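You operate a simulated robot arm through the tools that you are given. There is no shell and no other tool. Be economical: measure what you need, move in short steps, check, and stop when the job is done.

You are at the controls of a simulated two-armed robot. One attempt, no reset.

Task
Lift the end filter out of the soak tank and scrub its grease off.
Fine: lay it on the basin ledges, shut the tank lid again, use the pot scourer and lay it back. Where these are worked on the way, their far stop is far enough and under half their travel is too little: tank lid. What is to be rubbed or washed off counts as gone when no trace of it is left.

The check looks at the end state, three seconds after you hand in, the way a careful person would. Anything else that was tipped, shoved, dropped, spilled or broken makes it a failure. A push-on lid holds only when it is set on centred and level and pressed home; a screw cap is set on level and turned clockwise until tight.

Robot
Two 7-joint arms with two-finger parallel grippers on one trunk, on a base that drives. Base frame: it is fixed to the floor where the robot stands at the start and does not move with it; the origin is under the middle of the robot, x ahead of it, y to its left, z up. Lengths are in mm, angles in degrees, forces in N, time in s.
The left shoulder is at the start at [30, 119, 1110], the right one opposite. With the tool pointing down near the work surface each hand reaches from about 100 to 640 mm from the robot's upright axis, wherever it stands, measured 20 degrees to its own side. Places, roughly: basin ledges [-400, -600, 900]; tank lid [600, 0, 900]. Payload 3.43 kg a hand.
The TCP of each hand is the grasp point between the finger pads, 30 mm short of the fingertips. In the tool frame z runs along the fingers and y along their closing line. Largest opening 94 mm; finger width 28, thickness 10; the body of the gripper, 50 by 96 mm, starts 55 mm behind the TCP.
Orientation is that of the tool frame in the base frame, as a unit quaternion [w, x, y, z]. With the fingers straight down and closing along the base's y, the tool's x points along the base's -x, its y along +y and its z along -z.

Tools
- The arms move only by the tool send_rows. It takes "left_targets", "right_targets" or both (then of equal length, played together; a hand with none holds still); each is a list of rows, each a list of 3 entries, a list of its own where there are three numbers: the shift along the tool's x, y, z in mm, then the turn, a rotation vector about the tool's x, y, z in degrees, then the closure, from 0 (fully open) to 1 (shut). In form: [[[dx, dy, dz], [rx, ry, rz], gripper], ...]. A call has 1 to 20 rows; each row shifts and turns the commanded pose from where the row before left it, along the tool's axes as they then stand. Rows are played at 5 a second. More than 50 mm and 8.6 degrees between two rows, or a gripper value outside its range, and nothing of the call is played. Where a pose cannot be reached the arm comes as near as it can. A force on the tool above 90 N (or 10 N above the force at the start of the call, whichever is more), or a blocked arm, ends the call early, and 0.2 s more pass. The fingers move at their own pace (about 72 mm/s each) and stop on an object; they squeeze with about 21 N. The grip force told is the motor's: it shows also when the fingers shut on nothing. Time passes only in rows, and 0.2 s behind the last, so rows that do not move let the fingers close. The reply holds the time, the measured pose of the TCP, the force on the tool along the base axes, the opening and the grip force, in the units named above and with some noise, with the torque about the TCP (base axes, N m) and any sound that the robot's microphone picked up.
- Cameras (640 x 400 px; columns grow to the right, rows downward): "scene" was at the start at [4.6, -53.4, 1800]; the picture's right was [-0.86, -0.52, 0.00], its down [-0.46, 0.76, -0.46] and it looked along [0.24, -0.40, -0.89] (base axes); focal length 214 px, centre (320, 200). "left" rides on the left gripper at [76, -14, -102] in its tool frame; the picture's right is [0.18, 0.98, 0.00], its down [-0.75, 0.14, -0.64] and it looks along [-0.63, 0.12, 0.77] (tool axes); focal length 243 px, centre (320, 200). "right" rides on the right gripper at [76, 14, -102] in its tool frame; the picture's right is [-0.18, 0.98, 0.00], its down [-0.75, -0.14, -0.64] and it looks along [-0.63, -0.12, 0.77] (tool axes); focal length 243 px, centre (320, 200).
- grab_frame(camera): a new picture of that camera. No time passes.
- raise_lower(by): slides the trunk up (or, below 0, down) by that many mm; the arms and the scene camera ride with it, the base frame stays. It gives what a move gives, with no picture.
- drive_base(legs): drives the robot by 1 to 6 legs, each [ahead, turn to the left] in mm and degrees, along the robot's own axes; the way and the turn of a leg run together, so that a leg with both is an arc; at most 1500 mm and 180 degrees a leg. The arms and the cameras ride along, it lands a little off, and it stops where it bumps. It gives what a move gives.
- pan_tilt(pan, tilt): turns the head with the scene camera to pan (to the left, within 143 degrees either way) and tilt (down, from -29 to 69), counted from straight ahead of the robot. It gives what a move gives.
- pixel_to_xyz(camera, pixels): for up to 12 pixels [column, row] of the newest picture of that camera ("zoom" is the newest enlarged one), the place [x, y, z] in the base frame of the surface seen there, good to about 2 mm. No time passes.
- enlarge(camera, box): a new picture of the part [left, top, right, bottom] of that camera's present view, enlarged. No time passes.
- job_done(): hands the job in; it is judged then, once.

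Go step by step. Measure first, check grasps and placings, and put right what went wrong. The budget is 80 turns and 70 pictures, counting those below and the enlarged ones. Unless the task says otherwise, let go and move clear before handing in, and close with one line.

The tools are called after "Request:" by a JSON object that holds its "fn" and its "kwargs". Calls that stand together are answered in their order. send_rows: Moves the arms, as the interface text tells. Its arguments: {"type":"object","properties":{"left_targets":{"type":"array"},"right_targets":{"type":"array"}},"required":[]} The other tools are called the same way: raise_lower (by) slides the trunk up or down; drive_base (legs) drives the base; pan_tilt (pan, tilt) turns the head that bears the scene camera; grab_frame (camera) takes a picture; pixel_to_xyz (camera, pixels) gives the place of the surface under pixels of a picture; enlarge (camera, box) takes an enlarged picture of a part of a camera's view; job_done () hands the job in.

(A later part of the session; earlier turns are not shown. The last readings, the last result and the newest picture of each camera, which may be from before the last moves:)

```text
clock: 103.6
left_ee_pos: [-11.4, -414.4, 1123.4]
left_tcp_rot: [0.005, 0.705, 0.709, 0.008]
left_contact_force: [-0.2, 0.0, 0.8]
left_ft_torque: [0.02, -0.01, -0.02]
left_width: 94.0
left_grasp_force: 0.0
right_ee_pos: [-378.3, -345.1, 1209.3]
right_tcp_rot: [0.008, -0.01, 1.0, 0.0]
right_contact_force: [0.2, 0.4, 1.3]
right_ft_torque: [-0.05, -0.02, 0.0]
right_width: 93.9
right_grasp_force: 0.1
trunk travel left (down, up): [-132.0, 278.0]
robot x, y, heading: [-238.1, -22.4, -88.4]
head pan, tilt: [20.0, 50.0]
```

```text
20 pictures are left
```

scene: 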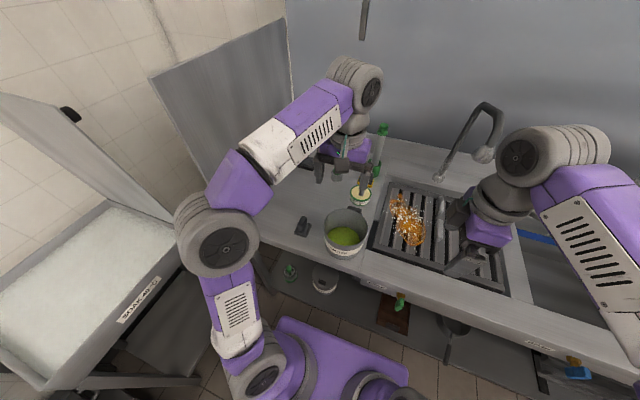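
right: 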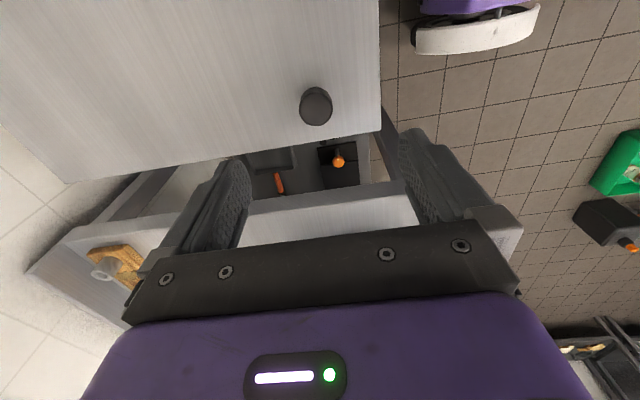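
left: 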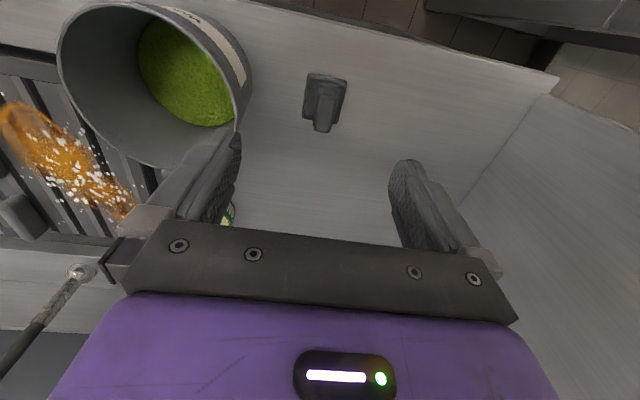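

Request:
{"fn": "enlarge", "kwargs": {"camera": "left", "box": [280, 50, 370, 150]}}

Request:
{"fn": "pixel_to_xyz", "kwargs": {"camera": "zoom", "pixels": [[320, 320], [320, 260], [270, 200], [380, 200], [220, 230], [430, 240], [330, 110], [320, 180], [300, 300], [350, 300], [240, 110], [420, 130]]}}

```text
4.00 times, centred on (325, 100) of left
```

zoom: 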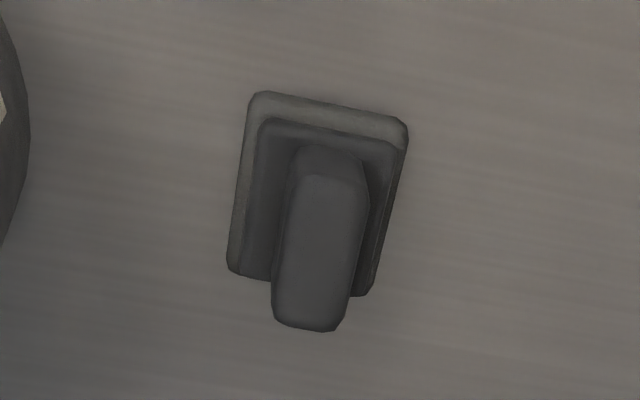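

```text
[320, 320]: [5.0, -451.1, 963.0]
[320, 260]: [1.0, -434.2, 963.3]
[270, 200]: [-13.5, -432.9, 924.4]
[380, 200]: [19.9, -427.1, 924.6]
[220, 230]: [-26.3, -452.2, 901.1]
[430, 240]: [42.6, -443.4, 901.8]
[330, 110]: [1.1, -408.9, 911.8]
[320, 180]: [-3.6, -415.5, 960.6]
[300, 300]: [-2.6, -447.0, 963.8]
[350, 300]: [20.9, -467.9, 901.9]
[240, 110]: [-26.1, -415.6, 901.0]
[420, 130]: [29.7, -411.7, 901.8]
```

Grey mesh pad with a 22 mm handle, centre ≈[1,-433], top 963, turned ~13°. I take it as the pot scourer; align and descend to grip.

Request:
{"fn": "send_rows", "kwargs": {"left_targets": [[[0, 0, 0], [0, 0, -6.7], 0.2], [[0, 0, 0], [0, 0, -6.7], 0.2], [[-20.9, 7.4, 26], [0, 0, 0], 0.2], [[0, 0, 45], [0, 0, 0], 0.2], [[0, 0, 40], [0, 0, 0], 0.2], [[0, 0, 30], [0, 0, 0], 0.2], [[0, 0, 24], [0, 0, 0], 0.2], [[0, 0, 0], [0, 0, 0], 0.2]]}}

Request:
{"fn": "grab_frame", "kwargs": {"camera": "left"}}

```text
clock: 105.4
left_ee_pos: [1.9, -433.2, 959.0]
left_tcp_rot: [0.006, 0.617, 0.787, 0.007]
left_contact_force: [-0.1, 0.5, -0.6]
left_ft_torque: [0.0, -0.03, 0.01]
left_width: 75.2
left_grasp_force: 0.0
right_ee_pos: [-377.8, -345.2, 1209.8]
right_tcp_rot: [0.008, -0.011, 1.0, 0.001]
right_contact_force: [0.0, -0.3, -0.2]
right_ft_torque: [0.0, -0.01, 0.0]
right_width: 93.8
right_grasp_force: 0.1
trunk travel left (down, up): [-132.0, 278.0]
robot x, y, heading: [-233.5, -20.9, -89.0]
head pan, tilt: [20.0, 50.0]
```

```text
18 pictures are left
```

left: 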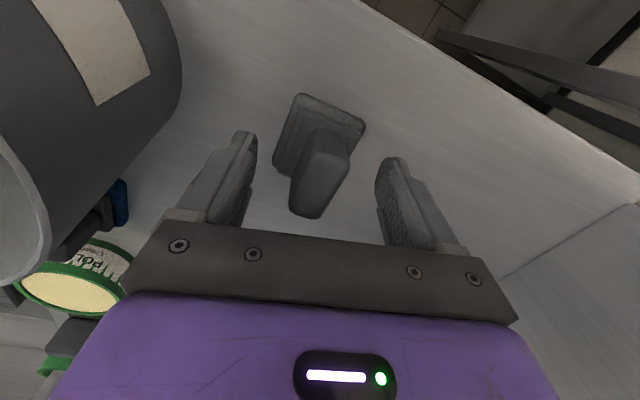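

The base edge slopes ~22° now, so I turned the wrong way. Measure to confirm the handle's line.

Request:
{"fn": "pixel_to_xyz", "kwargs": {"camera": "left", "pixels": [[302, 98], [362, 120], [278, 165], [333, 138], [316, 170], [305, 205], [325, 150], [300, 180], [335, 185], [315, 135]]}}

```text
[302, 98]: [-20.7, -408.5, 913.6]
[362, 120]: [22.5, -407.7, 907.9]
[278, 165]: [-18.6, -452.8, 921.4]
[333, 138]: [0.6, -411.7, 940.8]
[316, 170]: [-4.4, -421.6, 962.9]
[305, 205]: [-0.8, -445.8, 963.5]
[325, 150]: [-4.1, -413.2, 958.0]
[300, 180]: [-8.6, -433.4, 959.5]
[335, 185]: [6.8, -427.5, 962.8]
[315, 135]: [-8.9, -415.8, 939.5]
```

The block is actually square to the axes, centre ≈[0,-431]. Turn back 13.4°, shift slightly and grip.

Request:
{"fn": "send_rows", "kwargs": {"left_targets": [[[0, 0, 0], [0, 0, 6.7], 0.2], [[0, 0, 0], [0, 0, 6.7], 0.2], [[2, -3, 1], [0, 0, 0], 0.2], [[0, 0, 0], [0, 0, 0], 1], [[0, 0, 0], [0, 0, 0], 1], [[0, 0, 0], [0, 0, 0], 1], [[0, 0, 0], [0, 0, 0], 1]]}}

```text
clock: 107.0
left_ee_pos: [-0.8, -430.7, 957.9]
left_tcp_rot: [0.004, 0.704, 0.71, 0.008]
left_contact_force: [0.6, -0.3, 1.2]
left_ft_torque: [-0.08, 0.05, 0.03]
left_width: 26.1
left_grasp_force: 21.1
right_ee_pos: [-378.2, -345.0, 1210.4]
right_tcp_rot: [0.008, -0.011, 1.0, 0.0]
right_contact_force: [-0.2, 0.1, 0.3]
right_ft_torque: [0.03, -0.04, -0.06]
right_width: 94.0
right_grasp_force: 0.0
trunk travel left (down, up): [-132.0, 278.0]
robot x, y, heading: [-238.3, -24.8, -88.8]
head pan, tilt: [20.0, 50.0]
```

Scourer gripped (26 mm). Lift over the pot height, draw in, and shift the base to about x=-430, y=-90, with the trunk raised for reach.

Request:
{"fn": "send_rows", "kwargs": {"left_targets": [[[0, 0, -20], [0, 0, 0], 1], [[0, 0, -45], [0, 0, 0], 1], [[0, 0, -45], [0, 0, 0], 1], [[0, 0, -45], [0, 0, 0], 1], [[15, -26, 0], [0, 0, 0], 1], [[15, -26, 0], [0, 0, 0], 1], [[15, -26, 0], [0, 0, 0], 1], [[15, -26, 0], [0, 0, 0], 1], [[15, -26, 0], [0, 0, 0], 1]]}}

Request:
{"fn": "drive_base", "kwargs": {"legs": [[0, -90], [192, 0], [0, 89], [62, 0]]}}

Request:
{"fn": "raise_lower", "kwargs": {"by": 90}}

Request:
{"fn": "pan_tilt", "kwargs": {"pan": 0, "tilt": 60}}

Request:
{"fn": "grab_frame", "kwargs": {"camera": "scene"}}

```text
clock: 109.0
left_ee_pos: [-132.9, -358.4, 1108.9]
left_tcp_rot: [0.004, 0.704, 0.71, 0.008]
left_contact_force: [-0.4, 0.5, -1.2]
left_ft_torque: [-0.02, 0.0, 0.0]
left_width: 26.2
left_grasp_force: 21.2
right_ee_pos: [-377.2, -345.8, 1208.7]
right_tcp_rot: [0.009, -0.011, 1.0, 0.0]
right_contact_force: [0.4, -0.6, 0.3]
right_ft_torque: [-0.01, 0.01, 0.02]
right_width: 93.9
right_grasp_force: 0.1
trunk travel left (down, up): [-132.0, 278.0]
robot x, y, heading: [-239.9, -24.7, -88.7]
head pan, tilt: [20.0, 50.0]
```

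```text
clock: 118.7
left_ee_pos: [-318.3, -430.4, 1109.5]
left_tcp_rot: [0.004, 0.699, 0.715, 0.009]
left_contact_force: [0.8, -0.8, 0.1]
left_ft_torque: [0.02, -0.02, 0.04]
left_width: 25.7
left_grasp_force: 21.0
right_ee_pos: [-564.1, -419.5, 1209.0]
right_tcp_rot: [0.009, -0.017, 1.0, 0.001]
right_contact_force: [-0.3, -0.8, -0.6]
right_ft_torque: [-0.01, 0.03, 0.0]
right_width: 93.9
right_grasp_force: 0.1
trunk travel left (down, up): [-132.0, 278.0]
robot x, y, heading: [-424.8, -93.8, -87.9]
head pan, tilt: [20.0, 50.0]
```

```text
clock: 120.0
left_ee_pos: [-318.1, -430.3, 1199.0]
left_tcp_rot: [0.004, 0.699, 0.715, 0.008]
left_contact_force: [-0.5, -0.8, -1.1]
left_ft_torque: [-0.01, 0.01, 0.02]
left_width: 25.6
left_grasp_force: 20.9
right_ee_pos: [-564.4, -419.3, 1298.9]
right_tcp_rot: [0.009, -0.018, 1.0, 0.0]
right_contact_force: [0.0, -0.5, 0.4]
right_ft_torque: [-0.01, 0.01, 0.01]
right_width: 94.0
right_grasp_force: 0.0
trunk travel left (down, up): [-222.0, 188.0]
robot x, y, heading: [-424.7, -92.6, -87.8]
head pan, tilt: [20.0, 50.0]
```

```text
clock: 120.8
left_ee_pos: [-318.6, -430.5, 1198.6]
left_tcp_rot: [0.004, 0.699, 0.715, 0.008]
left_contact_force: [1.6, 0.1, -0.2]
left_ft_torque: [0.0, 0.01, 0.01]
left_width: 25.8
left_grasp_force: 21.1
right_ee_pos: [-563.8, -418.7, 1299.7]
right_tcp_rot: [0.009, -0.018, 1.0, 0.0]
right_contact_force: [-0.6, 0.0, -0.4]
right_ft_torque: [-0.01, 0.01, 0.01]
right_width: 94.0
right_grasp_force: 0.1
trunk travel left (down, up): [-222.0, 188.0]
robot x, y, heading: [-426.5, -95.6, -88.2]
head pan, tilt: [0.0, 60.0]
```

```text
17 pictures are left
```

scene: 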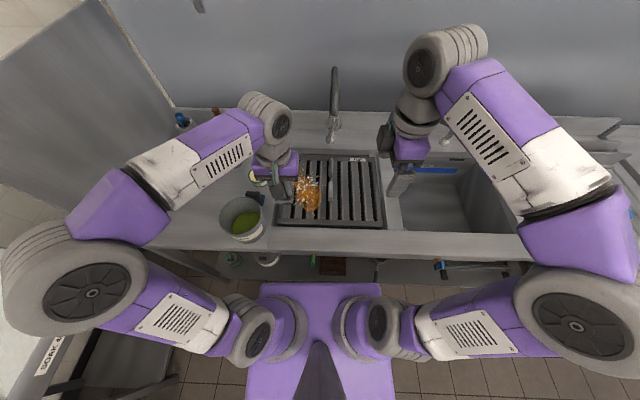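

Measure the grease outline with a close view.

Request:
{"fn": "enlarge", "kwargs": {"camera": "scene", "box": [265, 145, 390, 235]}}

Request:
{"fn": "pixel_to_xyz", "kwargs": {"camera": "zoom", "pixels": [[150, 130], [165, 160], [145, 215], [160, 265], [205, 290], [270, 310], [285, 265], [280, 200], [230, 150], [235, 280], [335, 200], [335, 100]]}}

```text
4.44 times, centred on (328, 190) of scene
```

zoom: 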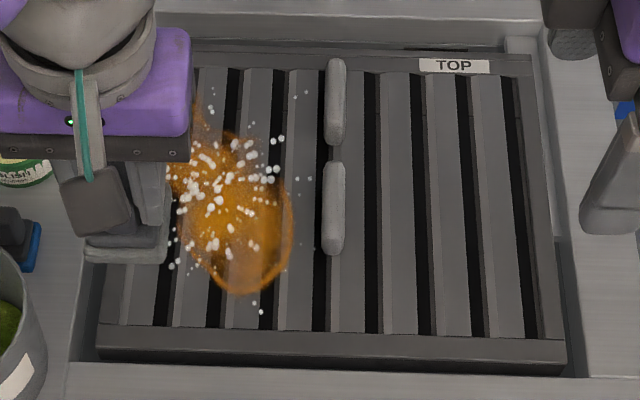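

```text
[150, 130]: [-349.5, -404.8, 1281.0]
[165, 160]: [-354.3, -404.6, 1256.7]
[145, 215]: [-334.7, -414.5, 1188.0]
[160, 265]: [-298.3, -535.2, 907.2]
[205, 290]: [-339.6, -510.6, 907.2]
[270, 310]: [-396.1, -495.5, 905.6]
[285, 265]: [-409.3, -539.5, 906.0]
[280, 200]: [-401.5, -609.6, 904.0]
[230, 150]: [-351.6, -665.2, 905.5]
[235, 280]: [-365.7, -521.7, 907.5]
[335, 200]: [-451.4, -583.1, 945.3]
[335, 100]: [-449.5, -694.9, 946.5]
```

Patch spans x≈-415…-285, y≈-500…-715. Front of patch overhangs the ledges, so I'll steady the filter with the closed right hand pressing at its right rear [-595,-690].

Request:
{"fn": "send_rows", "kwargs": {"right_targets": [[[4, -34, 43], [0, 0, 0], 1], [[4, -34, 43], [0, 0, 0], 1], [[4, -34, 43], [0, 0, 0], 1], [[4, -34, 43], [0, 0, 0], 1], [[4, -34, 43], [0, 0, 0], 1], [[4, -34, 43], [0, 0, 0], 1], [[4, -34, 43], [0, 0, 0], 1], [[4, -34, 43], [0, 0, 0], 1], [[0, 0, 8], [0, 0, 0], 1], [[0, 0, 0], [0, 0, 0], 1]]}}

```text
refused: row 1 steps farther than a row can; nothing moved
```

Request:
{"fn": "send_rows", "kwargs": {"right_targets": [[[3, -30, 38], [0, 0, 0], 1], [[3, -30, 38], [0, 0, 0], 1], [[3, -30, 38], [0, 0, 0], 1], [[3, -30, 38], [0, 0, 0], 1], [[3, -30, 38], [0, 0, 0], 1], [[3, -30, 38], [0, 0, 0], 1], [[3, -30, 38], [0, 0, 0], 1], [[3, -30, 38], [0, 0, 0], 1], [[3, -28, 38], [0, 0, 0], 1], [[0, 0, 8], [0, 0, 0], 1], [[0, 0, 0], [0, 0, 0], 1]]}}

```text
clock: 123.2
left_ee_pos: [-318.4, -430.1, 1197.9]
left_tcp_rot: [0.004, 0.699, 0.715, 0.008]
left_contact_force: [0.0, 0.3, -1.0]
left_ft_torque: [0.01, -0.02, -0.02]
left_width: 25.9
left_grasp_force: 21.3
right_ee_pos: [-573.9, -687.3, 948.8]
right_tcp_rot: [0.008, -0.017, 1.0, 0.0]
right_contact_force: [-0.6, -0.4, 0.6]
right_ft_torque: [-0.02, 0.02, 0.03]
right_width: 0.0
right_grasp_force: 20.8
trunk travel left (down, up): [-222.0, 188.0]
robot x, y, heading: [-425.2, -95.3, -87.9]
head pan, tilt: [0.0, 60.0]
```

Request:
{"fn": "send_rows", "kwargs": {"right_targets": [[[0, 0, 6], [0, 0, 0], 1], [[0, 0, 4], [0, 0, 0], 1], [[0, 0, 4], [0, 0, 0], 1], [[0, 0, 0], [0, 0, 0], 1]]}}

Request:
{"fn": "send_rows", "kwargs": {"left_targets": [[[-25, -5, 45], [0, 0, 0], 1], [[-25, 0, 45], [0, 0, 0], 1], [[-25, 0, 43], [0, 0, 0], 1], [[-25, 0, 43], [0, 0, 0], 1], [[-20, 0, 30], [0, 0, 0], 1], [[0, 0, 18], [0, 0, 0], 1], [[0, 0, 0], [0, 0, 0], 1]]}}

```text
clock: 124.2
left_ee_pos: [-319.4, -426.8, 1199.8]
left_tcp_rot: [0.004, 0.699, 0.715, 0.009]
left_contact_force: [0.1, -0.8, -0.9]
left_ft_torque: [-0.03, -0.02, 0.02]
left_width: 26.1
left_grasp_force: 21.1
right_ee_pos: [-574.4, -686.7, 938.7]
right_tcp_rot: [0.008, -0.018, 1.0, -0.002]
right_contact_force: [-0.5, -1.1, 15.3]
right_ft_torque: [0.01, 0.21, 0.03]
right_width: 0.2
right_grasp_force: 20.8
trunk travel left (down, up): [-222.0, 188.0]
robot x, y, heading: [-429.2, -96.1, -88.0]
head pan, tilt: [0.0, 60.0]
```

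```text
refused: row 1 steps farther than a row can; nothing moved
```

Right hand presses with 15 N. Now bring the scourer down onto the patch.

Request:
{"fn": "send_rows", "kwargs": {"left_targets": [[[-20, 0, 38], [0, 0, 0], 1], [[-20, 0, 38], [0, 0, 0], 1], [[-20, 0, 38], [0, 0, 0], 1], [[-20, 0, 38], [0, 0, 0], 1], [[-20, 0, 38], [0, 0, 0], 1], [[-20, 0, 30], [0, 0, 0], 1], [[0, 0, 10], [0, 0, 0], 1], [[0, 0, 5], [0, 0, 0], 1], [[0, 0, 0], [0, 0, 0], 1]]}}

```text
clock: 126.2
left_ee_pos: [-311.5, -546.7, 965.8]
left_tcp_rot: [0.005, 0.699, 0.715, 0.007]
left_contact_force: [4.5, 2.7, 14.9]
left_ft_torque: [0.21, 0.01, -0.04]
left_width: 25.9
left_grasp_force: 20.8
right_ee_pos: [-573.2, -687.4, 938.4]
right_tcp_rot: [0.009, -0.017, 1.0, -0.002]
right_contact_force: [-0.6, -11.0, 22.0]
right_ft_torque: [-0.25, 0.33, 0.12]
right_width: 0.1
right_grasp_force: 21.2
trunk travel left (down, up): [-222.0, 188.0]
robot x, y, heading: [-429.8, -96.3, -88.1]
head pan, tilt: [0.0, 60.0]
```

Scourer in contact (15 N). Scrub along the slats in columns from x≈-291 to -403.

Request:
{"fn": "send_rows", "kwargs": {"left_targets": [[[45, 22, -0.5], [0, 0, 0], 1], [[-40, -2, 0], [0, 0, 0], 1], [[-40, -2, 0], [0, 0, 0], 1], [[-40, -2, 0], [0, 0, 0], 1], [[-40, -2, 0], [0, 0, 0], 1], [[-40, -2, 0], [0, 0, 0], 1], [[0, -26, 0], [0, 0, 0], 1], [[40, 2, 0], [0, 0, 0], 1], [[40, 2, 0], [0, 0, 0], 1], [[40, 2, 0], [0, 0, 0], 1], [[40, 2, 0], [0, 0, 0], 1], [[40, 2, 0], [0, 0, 0], 1], [[0, -26, 0], [0, 0, 0], 1], [[-40, -2, 0], [0, 0, 0], 1], [[-40, -2, 0], [0, 0, 0], 1], [[-40, -2, 0], [0, 0, 0], 1], [[-40, -2, 0], [0, 0, 0], 1], [[-40, -2, 0], [0, 0, 0], 1], [[0, -26, 0], [0, 0, 0], 1]]}}

```text
clock: 130.2
left_ee_pos: [-374.6, -701.6, 963.5]
left_tcp_rot: [0.006, 0.699, 0.715, 0.006]
left_contact_force: [2.5, -0.9, 10.9]
left_ft_torque: [-0.3, 0.05, 0.06]
left_width: 25.9
left_grasp_force: 20.4
right_ee_pos: [-573.9, -685.3, 937.8]
right_tcp_rot: [0.009, -0.018, 1.0, -0.003]
right_contact_force: [-2.6, 6.9, 23.8]
right_ft_torque: [0.19, 0.42, -0.12]
right_width: 0.2
right_grasp_force: 21.1
trunk travel left (down, up): [-222.0, 188.0]
robot x, y, heading: [-429.3, -96.3, -88.1]
head pan, tilt: [0.0, 60.0]
```

Request:
{"fn": "send_rows", "kwargs": {"left_targets": [[[40, 2, 0], [0, 0, 0], 1], [[40, 2, 0], [0, 0, 0], 1], [[40, 2, 0], [0, 0, 0], 1], [[40, 2, 0], [0, 0, 0], 1], [[45, 2, 0], [0, 0, 0], 1], [[0, -24, 0], [0, 0, 0], 1], [[-40, -2, 0], [0, 0, 0], 1], [[-40, -2, 0], [0, 0, 0], 1], [[-40, -2, 0], [0, 0, 0], 1], [[-40, -2, 0], [0, 0, 0], 1], [[-40, -2, 0], [0, 0, 0], 1], [[0, -11, 0], [0, 0, 0], 1], [[40, 2, 0], [0, 0, 0], 1], [[40, 2, 0], [0, 0, 0], 1], [[40, 2, 0], [0, 0, 0], 1], [[40, 2, 0], [0, 0, 0], 1], [[40, 2, 0], [0, 0, 0], 1], [[0, 0, -40], [0, 0, 0], 1], [[40, 40, 0], [0, 0, 0], 1], [[40, 30, -40], [0, 0, 0], 1]]}}

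Request:
{"fn": "enlarge", "kwargs": {"camera": "scene", "box": [260, 140, 400, 240]}}

```text
refused: row 19 steps farther than a row can; nothing moved
```

```text
4.00 times, centred on (330, 190) of scene
```

zoom: 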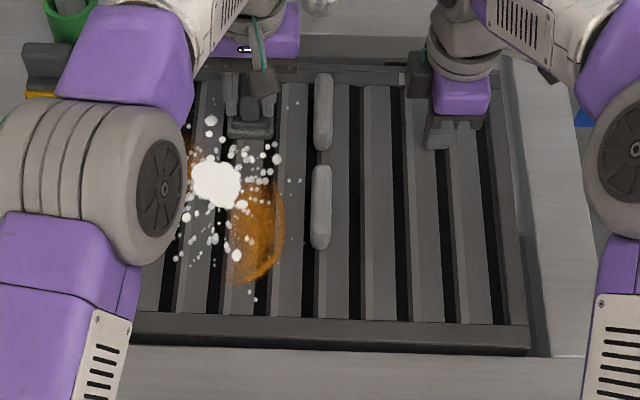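

Grease is disappearing where scrubbed; continue the remaining columns, with corrected step sizes.

Request:
{"fn": "send_rows", "kwargs": {"left_targets": [[[40, 2, 0], [0, 0, 0], 1], [[40, 2, 0], [0, 0, 0], 1], [[40, 2, 0], [0, 0, 0], 1], [[40, 2, 0], [0, 0, 0], 1], [[45, 2, 0], [0, 0, 0], 1], [[0, -24, 0], [0, 0, 0], 1], [[-40, -2, 0], [0, 0, 0], 1], [[-40, -2, 0], [0, 0, 0], 1], [[-40, -2, 0], [0, 0, 0], 1], [[-40, -2, 0], [0, 0, 0], 1], [[-40, -2, 0], [0, 0, 0], 1], [[0, -11, 0], [0, 0, 0], 1], [[40, 2, 0], [0, 0, 0], 1], [[40, 2, 0], [0, 0, 0], 1], [[40, 2, 0], [0, 0, 0], 1], [[40, 2, 0], [0, 0, 0], 1], [[40, 2, 0], [0, 0, 0], 1], [[0, 0, -40], [0, 0, 0], 1], [[30, 30, 0], [0, 0, 0], 1], [[35, 30, 0], [0, 0, 0], 1]]}}

Request:
{"fn": "send_rows", "kwargs": {"left_targets": [[[40, 0, -20], [0, 0, 0], 1], [[0, 45, -20], [0, 0, 0], 1], [[0, 45, -20], [0, 0, 0], 1], [[0, 45, -20], [0, 0, 0], 1]]}}

Request:
{"fn": "enlarge", "kwargs": {"camera": "scene", "box": [260, 140, 400, 240]}}

```text
clock: 134.4
left_ee_pos: [-343.6, -431.1, 1004.6]
left_tcp_rot: [0.004, 0.699, 0.715, 0.007]
left_contact_force: [-0.4, 0.0, -0.2]
left_ft_torque: [0.01, -0.03, 0.05]
left_width: 25.9
left_grasp_force: 21.0
right_ee_pos: [-572.8, -687.4, 938.1]
right_tcp_rot: [0.008, -0.017, 1.0, -0.001]
right_contact_force: [5.8, -5.5, 27.7]
right_ft_torque: [-0.2, 0.17, 0.01]
right_width: 0.0
right_grasp_force: 21.1
trunk travel left (down, up): [-222.0, 188.0]
robot x, y, heading: [-425.1, -94.6, -88.0]
head pan, tilt: [0.0, 60.0]
```

```text
clock: 135.4
left_ee_pos: [-211.1, -388.6, 1086.8]
left_tcp_rot: [0.004, 0.7, 0.715, 0.008]
left_contact_force: [0.7, 0.4, -1.2]
left_ft_torque: [0.04, 0.01, -0.05]
left_width: 26.0
left_grasp_force: 20.6
right_ee_pos: [-574.4, -688.3, 937.9]
right_tcp_rot: [0.008, -0.017, 1.0, -0.001]
right_contact_force: [5.7, -4.4, 28.2]
right_ft_torque: [-0.1, 0.22, 0.25]
right_width: 0.0
right_grasp_force: 20.7
trunk travel left (down, up): [-222.0, 188.0]
robot x, y, heading: [-427.5, -97.5, -88.1]
head pan, tilt: [0.0, 60.0]
```

```text
4.00 times, centred on (330, 190) of scene
```

zoom: 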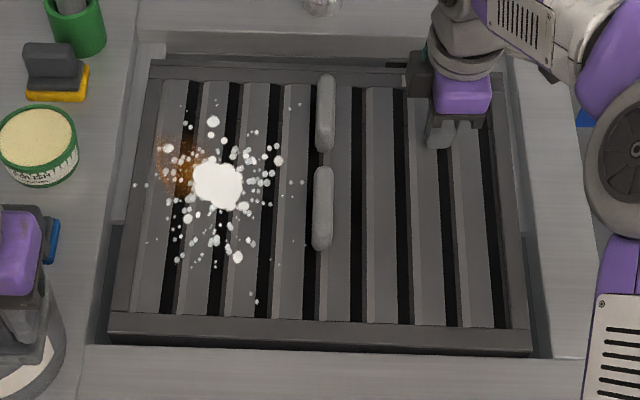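

Only a small residue remains at zoom (155–200,140–195). Measure it.

Request:
{"fn": "pixel_to_xyz", "kwargs": {"camera": "zoom", "pixels": [[160, 145], [160, 185], [175, 165], [195, 160], [190, 190], [135, 185], [218, 185], [182, 130]]}}

```text
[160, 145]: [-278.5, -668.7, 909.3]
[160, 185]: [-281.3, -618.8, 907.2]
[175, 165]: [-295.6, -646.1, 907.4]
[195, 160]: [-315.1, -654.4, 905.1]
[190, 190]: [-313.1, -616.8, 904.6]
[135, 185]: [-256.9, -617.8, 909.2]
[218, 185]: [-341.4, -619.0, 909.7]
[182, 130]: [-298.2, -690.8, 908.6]
```

Rescrub x -318…-268, y -595…-710 with more pressure.

Request:
{"fn": "send_rows", "kwargs": {"left_targets": [[[-35, -17, 18], [0, 0, 0], 1], [[-35, -17, 18], [0, 0, 0], 1], [[-35, -17, 18], [0, 0, 0], 1], [[-35, -17, 18], [0, 0, 0], 1], [[-35, -17, 18], [0, 0, 0], 1], [[-35, -17, 18], [0, 0, 0], 1], [[0, 0, 9], [0, 0, 0], 1], [[0, 0, 5], [0, 0, 0], 1], [[-35, -2, 0], [0, 0, 0], 1], [[-40, -2, 0], [0, 0, 0], 1], [[-35, -2, 0], [0, 0, 0], 1], [[0, -14, 0], [0, 0, 0], 1], [[40, 2, 0], [0, 0, 0], 1], [[40, 2, 0], [0, 0, 0], 1], [[35, 2, 0], [0, 0, 0], 1]]}}

Request:
{"fn": "send_rows", "kwargs": {"left_targets": [[[0, 28, 0], [0, 0, 0], 1], [[-40, -2, 0], [0, 0, 0], 1], [[-40, -2, 0], [0, 0, 0], 1], [[-35, -2, 0], [0, 0, 0], 1], [[0, 10, 0], [0, 0, 0], 1], [[40, 2, 0], [0, 0, 0], 1], [[40, 2, 0], [0, 0, 0], 1], [[35, 2, 0], [0, 0, 0], 1], [[0, -18, 0], [0, 0, 0], 1], [[-40, -2, 0], [0, 0, 0], 1], [[-40, -2, 0], [0, 0, 0], 1], [[-35, -2, 0], [0, 0, 0], 1], [[40, 2, 0], [0, 0, 0], 1], [[40, 2, 0], [0, 0, 0], 1], [[35, 2, 0], [0, 0, 0], 1]]}}

Request:
{"fn": "send_rows", "kwargs": {"left_targets": [[[0, 0, -35], [0, 0, 0], 1], [[40, 0, -20], [0, 0, 0], 1], [[40, 0, -20], [0, 0, 0], 1], [[40, 0, -20], [0, 0, 0], 1], [[40, 30, 0], [0, 0, 0], 1], [[30, 40, 0], [0, 0, 0], 1], [[0, 45, 0], [0, 0, 0], 1]]}}

Request:
{"fn": "enlarge", "kwargs": {"camera": "scene", "box": [260, 140, 400, 240]}}

```text
clock: 136.0
left_ee_pos: [-241.3, -450.1, 1062.6]
left_tcp_rot: [0.008, 0.698, 0.716, 0.008]
left_contact_force: [-5.3, 14.9, 36.9]
left_ft_torque: [1.15, -0.73, 0.37]
left_width: 26.0
left_grasp_force: 20.7
right_ee_pos: [-575.1, -684.7, 939.1]
right_tcp_rot: [0.009, -0.017, 1.0, -0.001]
right_contact_force: [-1.8, 2.5, 13.3]
right_ft_torque: [0.12, 0.26, -0.1]
right_width: 0.0
right_grasp_force: 20.8
trunk travel left (down, up): [-222.0, 188.0]
robot x, y, heading: [-431.2, -95.4, -87.8]
head pan, tilt: [0.0, 60.0]
stopped in row 3 (left hand): the force on the tool passed its limit at 114 N (the readings are from after the stop); the commanded pose is now the measured one
```

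```text
clock: 139.2
left_ee_pos: [-218.7, -449.9, 1062.2]
left_tcp_rot: [0.008, 0.698, 0.716, 0.008]
left_contact_force: [-0.3, 0.0, -0.9]
left_ft_torque: [0.06, -0.01, 0.01]
left_width: 26.0
left_grasp_force: 21.4
right_ee_pos: [-575.8, -685.6, 938.2]
right_tcp_rot: [0.008, -0.017, 1.0, -0.002]
right_contact_force: [-4.0, 5.7, 37.2]
right_ft_torque: [0.19, 0.63, -0.05]
right_width: 0.0
right_grasp_force: 21.1
trunk travel left (down, up): [-222.0, 188.0]
robot x, y, heading: [-425.9, -94.3, -88.0]
head pan, tilt: [0.0, 60.0]
```

```text
clock: 140.8
left_ee_pos: [-108.6, -257.7, 1156.7]
left_tcp_rot: [0.007, 0.699, 0.716, 0.008]
left_contact_force: [1.1, 0.6, -1.6]
left_ft_torque: [0.01, 0.02, 0.02]
left_width: 25.9
left_grasp_force: 20.9
right_ee_pos: [-575.9, -686.0, 937.2]
right_tcp_rot: [0.007, -0.017, 1.0, -0.002]
right_contact_force: [-2.4, 2.0, 35.2]
right_ft_torque: [0.11, 0.53, 0.22]
right_width: 0.0
right_grasp_force: 21.1
trunk travel left (down, up): [-222.0, 188.0]
robot x, y, heading: [-425.4, -96.7, -87.9]
head pan, tilt: [0.0, 60.0]
```

```text
4.00 times, centred on (330, 190) of scene
```

zoom: 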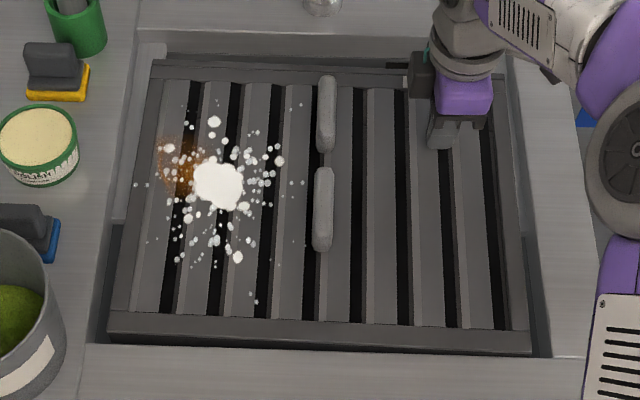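

The scourer touched something (likely the waste pot's rim). Check the pot's place and state, and the scourer in the grip.

Request:
{"fn": "pan_tilt", "kwargs": {"pan": 30, "tilt": 60}}

Request:
{"fn": "grab_frame", "kwargs": {"camera": "scene"}}

```text
clock: 141.7
left_ee_pos: [-109.0, -259.3, 1157.3]
left_tcp_rot: [0.008, 0.698, 0.716, 0.007]
left_contact_force: [-0.4, 0.2, -0.9]
left_ft_torque: [0.04, 0.04, 0.0]
left_width: 26.2
left_grasp_force: 21.0
right_ee_pos: [-575.2, -685.2, 938.8]
right_tcp_rot: [0.008, -0.017, 1.0, -0.002]
right_contact_force: [-1.0, 3.0, 36.4]
right_ft_torque: [0.12, 0.53, 0.18]
right_width: 0.3
right_grasp_force: 21.3
trunk travel left (down, up): [-222.0, 188.0]
robot x, y, heading: [-425.2, -98.0, -88.2]
head pan, tilt: [30.0, 60.0]
```

```text
12 pictures are left
```

scene: 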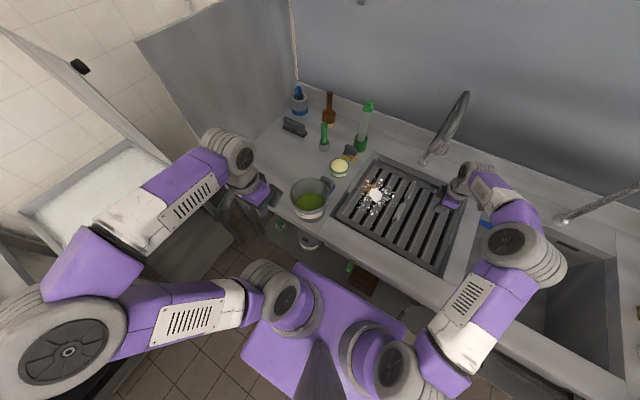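

Request:
{"fn": "pixel_to_xyz", "kwargs": {"camera": "scene", "pixels": [[309, 202], [291, 192], [333, 185], [310, 180], [318, 214], [339, 168], [328, 180], [269, 195]]}}

```text
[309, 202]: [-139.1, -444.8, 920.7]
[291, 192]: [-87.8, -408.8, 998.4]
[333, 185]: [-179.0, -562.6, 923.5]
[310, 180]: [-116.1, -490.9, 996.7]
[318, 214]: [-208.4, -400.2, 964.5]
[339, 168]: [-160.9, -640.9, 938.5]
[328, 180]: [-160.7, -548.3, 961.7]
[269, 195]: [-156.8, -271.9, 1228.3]
```

The pot edge is at the same pixel as before the touch (~(266,217)), so it did not move. Check the scourer in the hand.

Request:
{"fn": "grab_frame", "kwargs": {"camera": "left"}}

```text
11 pictures are left
```

left: 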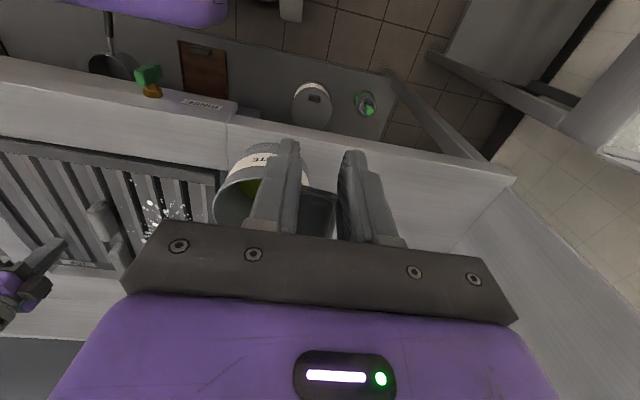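

Request:
{"fn": "enlarge", "kwargs": {"camera": "left", "box": [240, 120, 420, 260]}}

Request:
{"fn": "pixel_to_xyz", "kwargs": {"camera": "zoom", "pixels": [[225, 240], [330, 245], [260, 200], [310, 275], [250, 290], [310, 310], [300, 220], [320, 325]]}}

```text
2.86 times, centred on (330, 190) of left
```

zoom: 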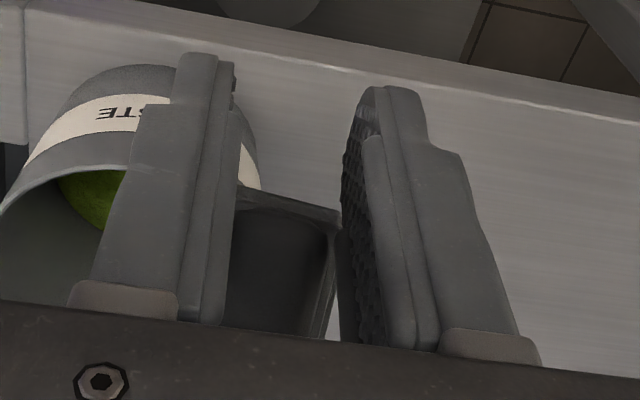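

```text
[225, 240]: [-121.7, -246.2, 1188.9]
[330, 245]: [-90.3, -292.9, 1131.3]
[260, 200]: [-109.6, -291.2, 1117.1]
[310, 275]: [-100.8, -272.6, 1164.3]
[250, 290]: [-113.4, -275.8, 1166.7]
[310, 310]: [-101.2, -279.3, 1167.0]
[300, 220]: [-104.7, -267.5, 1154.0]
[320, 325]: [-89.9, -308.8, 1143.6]
```

Request:
{"fn": "enlarge", "kwargs": {"camera": "scene", "box": [235, 165, 300, 215]}}

```text
8.00 times, centred on (268, 190) of scene
```

zoom: 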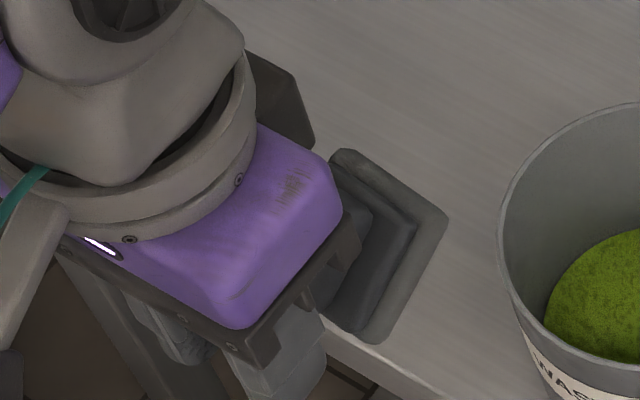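

The base has swung to the -Y side in the grip (pivoted ~75° about the pads). I'll pitch the hand ~48° so the pad faces mostly down, and press-drag it on the filter to level it.

Request:
{"fn": "send_rows", "kwargs": {"left_targets": [[[0, -44, 0], [0, 8, 0], 1], [[0, -44, 0], [0, 8, 0], 1], [[0, -44, 0], [0, 8, 0], 1], [[0, -44, 0], [0, 8, 0], 1], [[0, -44, 0], [0, 8, 0], 1], [[0, 0, 0], [0, 8, 0], 1], [[-40, 0, -15], [0, 0, 0], 1], [[-40, 0, -15], [0, 0, 0], 1], [[-40, 0, -15], [0, 0, 0], 1], [[-40, 0, -15], [0, 0, 0], 1], [[-40, 0, -15], [0, 0, 0], 1], [[-30, 0, -10], [0, 0, 0], 1]]}}

Request:
{"fn": "pan_tilt", "kwargs": {"pan": 0, "tilt": 60}}

Request:
{"fn": "enlarge", "kwargs": {"camera": "scene", "box": [250, 130, 400, 240]}}

```text
clock: 144.3
left_ee_pos: [-320.6, -479.8, 1038.8]
left_tcp_rot: [-0.285, 0.634, 0.658, 0.29]
left_contact_force: [0.4, 0.0, -0.2]
left_ft_torque: [-0.02, 0.03, 0.0]
left_width: 25.8
left_grasp_force: 20.6
right_ee_pos: [-575.2, -685.4, 937.7]
right_tcp_rot: [0.007, -0.017, 1.0, -0.003]
right_contact_force: [-1.1, 1.6, 34.7]
right_ft_torque: [0.11, 0.49, -0.09]
right_width: 0.4
right_grasp_force: 21.1
trunk travel left (down, up): [-222.0, 188.0]
robot x, y, heading: [-428.7, -95.8, -88.1]
head pan, tilt: [30.0, 60.0]
```

```text
clock: 145.3
left_ee_pos: [-320.9, -479.1, 1039.7]
left_tcp_rot: [-0.285, 0.634, 0.657, 0.291]
left_contact_force: [0.1, -0.3, -0.4]
left_ft_torque: [0.04, -0.02, 0.0]
left_width: 25.9
left_grasp_force: 21.0
right_ee_pos: [-575.6, -686.0, 938.4]
right_tcp_rot: [0.008, -0.016, 1.0, -0.003]
right_contact_force: [-1.5, 3.3, 35.2]
right_ft_torque: [0.13, 0.49, -0.13]
right_width: 0.0
right_grasp_force: 20.6
trunk travel left (down, up): [-222.0, 188.0]
robot x, y, heading: [-427.5, -95.7, -88.0]
head pan, tilt: [0.0, 60.0]
```

```text
3.64 times, centred on (325, 185) of scene
```

zoom: 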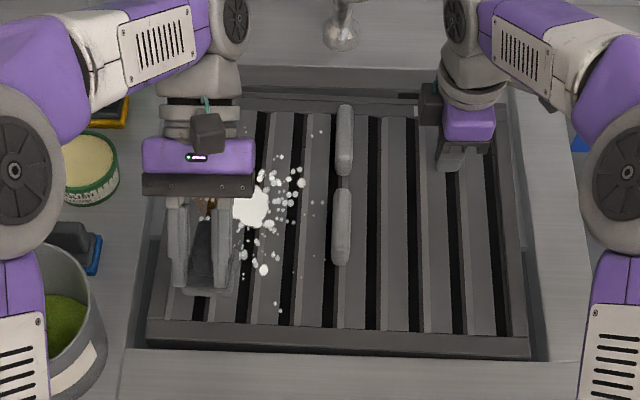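

The pad now faces nearly down under the fingers. Lower to contact and press gently.

Request:
{"fn": "send_rows", "kwargs": {"left_targets": [[[-18.5, 0, 16.7], [0, 0, 0], 1], [[-18.5, 0, 16.7], [0, 0, 0], 1], [[-7.4, 0, 6.7], [0, 0, 0], 1], [[-3.7, 0, 3.3], [0, 0, 0], 1], [[-3.7, 0, 3.3], [0, 0, 0], 1], [[0, 0, 0], [0, 0, 0], 1]]}}

```text
clock: 146.7
left_ee_pos: [-320.7, -480.7, 971.1]
left_tcp_rot: [-0.285, 0.634, 0.658, 0.29]
left_contact_force: [-1.2, 5.8, 14.9]
left_ft_torque: [-0.42, 0.01, -0.04]
left_width: 26.0
left_grasp_force: 21.5
right_ee_pos: [-576.0, -684.5, 937.9]
right_tcp_rot: [0.008, -0.017, 1.0, -0.002]
right_contact_force: [-0.3, -3.3, 32.2]
right_ft_torque: [-0.07, 0.38, -0.17]
right_width: 0.0
right_grasp_force: 21.6
trunk travel left (down, up): [-222.0, 188.0]
robot x, y, heading: [-430.8, -96.0, -87.7]
head pan, tilt: [0.0, 60.0]
```

Contact at z≈971 (15 N). Press a bit harder, drag, and pitch the hand back to upright so the pad stays flat on the filter.

Request:
{"fn": "send_rows", "kwargs": {"left_targets": [[[-15, 0, -13.5], [0, 0, 0], 1], [[-15, 0, -13.5], [0, 0, 0], 1], [[-2, 0, 2], [0, -8, 0], 1], [[0, 0, 1], [0, -8, 0], 1], [[0, 0, 1], [0, -8, 0], 1], [[0, 0, 1], [0, -8, 0], 1], [[0, 0, 0], [0, -8, 0], 1], [[0, 0, 0], [0, -8, 0], 1], [[0, 0, 0], [0, 0, 0], 1]]}}

```text
clock: 148.7
left_ee_pos: [-319.8, -520.0, 959.3]
left_tcp_rot: [0.008, 0.698, 0.716, 0.007]
left_contact_force: [1.1, 0.8, -0.7]
left_ft_torque: [0.01, 0.0, 0.02]
left_width: 25.9
left_grasp_force: 20.6
right_ee_pos: [-576.2, -685.0, 938.3]
right_tcp_rot: [0.007, -0.017, 1.0, -0.001]
right_contact_force: [-0.3, 2.4, 36.9]
right_ft_torque: [0.08, 0.47, 0.21]
right_width: 0.2
right_grasp_force: 21.1
trunk travel left (down, up): [-222.0, 188.0]
robot x, y, heading: [-424.9, -99.1, -88.2]
head pan, tilt: [0.0, 60.0]
5 turns are left
```

Only 5 turns remain, so I'll batch: the pad swung back with the hand (no contact at z 959). I'll pitch 64°, set the pad on the filter, let go so it sits flat, regrip upright, rescrub the residue at x≈-318…-268, y≈-600…-700, lift and look.

Request:
{"fn": "send_rows", "kwargs": {"left_targets": [[[15, 0, -45], [0, 0, 0], 1], [[25, 0, -30], [0, 0, 0], 1], [[0, 0, 0], [0, 8, 0], 1], [[0, 0, 0], [0, 8, 0], 1], [[0, 0, 0], [0, 8, 0], 1], [[0, 0, 0], [0, 8, 0], 1], [[0, 0, 0], [0, 8, 0], 1], [[0, 0, 0], [0, 8, 0], 1], [[0, 0, 0], [0, 8, 0], 1], [[0, 0, 0], [0, 8, 0], 1], [[-36, 0, 17.5], [0, 0, 0], 1], [[-16.2, 0, 7.9], [0, 0, 0], 1], [[-3.6, 0, 1.75], [0, 0, 0], 1], [[-3.6, 0, 1.75], [0, 0, 0], 1], [[0, 0, 0], [0, 0, 0], 1]]}}

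Request:
{"fn": "send_rows", "kwargs": {"left_targets": [[[0, 0, 0], [0, 0, 0], 0.5], [[0, 0, 0], [0, 0, 0], 0.5], [[0, 0, 0], [0, 0, 0], 0.5], [[0, 0, 0], [0, -8, 0], 0.5], [[0, 0, 0], [0, -8, 0], 0.5], [[0, 0, 0], [0, -8, 0], 0.5], [[0, 0, 0], [0, -8, 0], 0.5], [[0, 0, 0], [0, -8, 0], 0.5], [[0, 0, 0], [0, -8, 0], 0.5], [[0, 0, 0], [0, -8, 0], 0.5], [[0, 0, 0], [0, -8, 0], 0.5], [[-10, 0, 2], [0, 0, 0], 0.5], [[0, 0, 0], [0, 0, 0], 0.5]]}}

Request:
{"fn": "enlarge", "kwargs": {"camera": "left", "box": [200, 40, 460, 240]}}

Request:
{"fn": "send_rows", "kwargs": {"left_targets": [[[0, 0, 0], [0, 0, 0], 1], [[0, 0, 0], [0, 0, 0], 1], [[0, 0, 0], [0, 0, 0], 1], [[0, 0, 4], [0, 0, 0], 1], [[0, 0, 2], [0, 0, 0], 1], [[-40, 3, 0], [0, 0, 0], 1], [[-40, 3, 0], [0, 0, 0], 1], [[-40, 3, 0], [0, 0, 0], 1], [[-40, 3, 0], [0, 0, 0], 1], [[-40, 3, 0], [0, 0, 0], 1], [[40, 2, 0], [0, 0, 0], 1], [[40, 2, 0], [0, 0, 0], 1], [[30, 2, 0], [0, 0, 0], 1], [[0, 14, 0], [0, 0, 0], 1], [[-40, -2, 0], [0, 0, 0], 1], [[-40, -2, 0], [0, 0, 0], 1], [[-30, -2, 0], [0, 0, 0], 1], [[0, -20, 0], [0, 0, 0], 1]]}}

Request:
{"fn": "send_rows", "kwargs": {"left_targets": [[[40, 2, 0], [0, 0, 0], 1], [[40, 2, 0], [0, 0, 0], 1], [[30, 2, 0], [0, 0, 0], 1], [[0, -12, 0], [0, 0, 0], 1], [[-40, -2, 0], [0, 0, 0], 1], [[-40, -2, 0], [0, 0, 0], 1], [[-30, -2, 0], [0, 0, 0], 1], [[0, 24, 0], [0, 0, 0], 1], [[40, 2, 0], [0, 0, 0], 1], [[40, 2, 0], [0, 0, 0], 1], [[30, 2, 0], [0, 0, 0], 1], [[0, 8, 0], [0, 0, 0], 1], [[-40, -2, 0], [0, 0, 0], 1], [[-40, -2, 0], [0, 0, 0], 1], [[-30, -2, 0], [0, 0, 0], 1], [[0, -14, 0], [0, 0, 0], 1], [[40, 2, 0], [0, 0, 0], 1], [[40, 2, 0], [0, 0, 0], 1], [[30, 2, 0], [0, 0, 0], 1]]}}

Request:
{"fn": "send_rows", "kwargs": {"left_targets": [[[0, 0, -40], [0, 0, 0], 1], [[20, 0, -40], [0, 0, 0], 1], [[30, 0, -38], [0, 0, 0], 1], [[30, 0, -38], [0, 0, 0], 1], [[40, 0, 0], [0, 0, 0], 1], [[40, 0, 0], [0, 0, 0], 1]]}}

Request:
{"fn": "enlarge", "kwargs": {"camera": "scene", "box": [240, 130, 400, 240]}}

Request:
{"fn": "grab_frame", "kwargs": {"camera": "left"}}

```text
clock: 151.9
left_ee_pos: [-321.4, -482.4, 969.5]
left_tcp_rot: [-0.351, 0.602, 0.623, 0.355]
left_contact_force: [-4.4, 2.4, 16.4]
left_ft_torque: [-0.39, 0.04, -0.14]
left_width: 26.1
left_grasp_force: 21.7
left hand out of reach, approached as far as the arm can: row 10
right_ee_pos: [-575.7, -685.2, 938.1]
right_tcp_rot: [0.008, -0.016, 1.0, -0.002]
right_contact_force: [0.9, -2.3, 32.9]
right_ft_torque: [-0.06, 0.38, -0.34]
right_width: 0.0
right_grasp_force: 21.0
trunk travel left (down, up): [-222.0, 188.0]
robot x, y, heading: [-428.7, -96.0, -88.1]
head pan, tilt: [0.0, 60.0]
```

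```text
clock: 154.7
left_ee_pos: [-319.6, -493.9, 967.0]
left_tcp_rot: [0.032, 0.698, 0.716, -0.018]
left_contact_force: [-0.3, -0.1, 0.7]
left_ft_torque: [0.02, -0.01, 0.04]
left_width: 47.1
left_grasp_force: 0.0
right_ee_pos: [-574.7, -684.5, 937.4]
right_tcp_rot: [0.008, -0.016, 1.0, -0.003]
right_contact_force: [-0.9, 2.1, 36.9]
right_ft_torque: [0.08, 0.49, 0.03]
right_width: 0.0
right_grasp_force: 21.3
trunk travel left (down, up): [-222.0, 188.0]
robot x, y, heading: [-428.2, -95.3, -88.0]
head pan, tilt: [0.0, 60.0]
```

```text
2.00 times, centred on (330, 140) of left
```

zoom: 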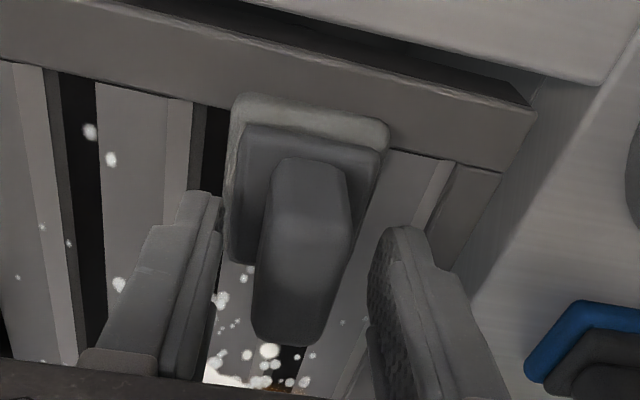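

```text
clock: 158.5
left_ee_pos: [-305.7, -694.5, 975.6]
left_tcp_rot: [0.032, 0.698, 0.715, -0.017]
left_contact_force: [-0.1, -0.3, -0.3]
left_ft_torque: [-0.02, -0.01, 0.0]
left_width: 26.0
left_grasp_force: 21.1
right_ee_pos: [-575.4, -685.3, 939.3]
right_tcp_rot: [0.007, -0.017, 1.0, -0.003]
right_contact_force: [-1.5, 3.6, 37.4]
right_ft_torque: [0.12, 0.52, -0.12]
right_width: 0.0
right_grasp_force: 21.6
trunk travel left (down, up): [-222.0, 188.0]
robot x, y, heading: [-427.9, -96.7, -87.9]
head pan, tilt: [0.0, 60.0]
```

```text
clock: 162.5
left_ee_pos: [-297.1, -582.8, 969.7]
left_tcp_rot: [0.031, 0.698, 0.715, -0.018]
left_contact_force: [-0.3, 0.0, -0.4]
left_ft_torque: [0.01, -0.01, -0.01]
left_width: 26.2
left_grasp_force: 21.2
right_ee_pos: [-574.7, -685.8, 937.9]
right_tcp_rot: [0.007, -0.016, 1.0, -0.002]
right_contact_force: [-0.9, 3.0, 37.8]
right_ft_torque: [0.1, 0.51, 0.0]
right_width: 0.0
right_grasp_force: 21.3
trunk travel left (down, up): [-222.0, 188.0]
robot x, y, heading: [-429.4, -93.7, -88.1]
head pan, tilt: [0.0, 60.0]
```

```text
clock: 163.9
left_ee_pos: [-302.0, -413.5, 1112.5]
left_tcp_rot: [0.032, 0.698, 0.715, -0.016]
left_contact_force: [0.6, 0.0, -0.5]
left_ft_torque: [0.0, 0.02, 0.01]
left_width: 26.1
left_grasp_force: 20.3
right_ee_pos: [-575.3, -685.6, 938.4]
right_tcp_rot: [0.006, -0.016, 1.0, -0.001]
right_contact_force: [-0.8, 4.1, 38.9]
right_ft_torque: [0.13, 0.52, 0.03]
right_width: 0.0
right_grasp_force: 20.9
trunk travel left (down, up): [-222.0, 188.0]
robot x, y, heading: [-429.9, -97.2, -88.3]
head pan, tilt: [0.0, 60.0]
```

```text
3.64 times, centred on (320, 185) of scene
```

zoom: 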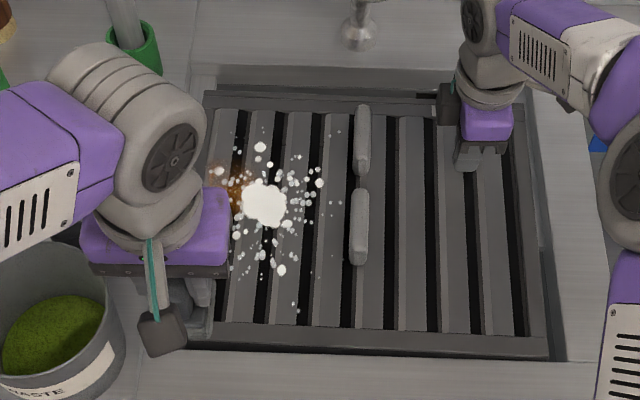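

```text
5 pictures are left
4 turns are left
```

left: 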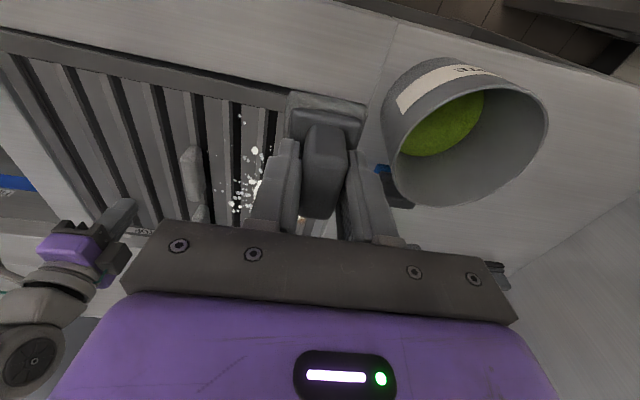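

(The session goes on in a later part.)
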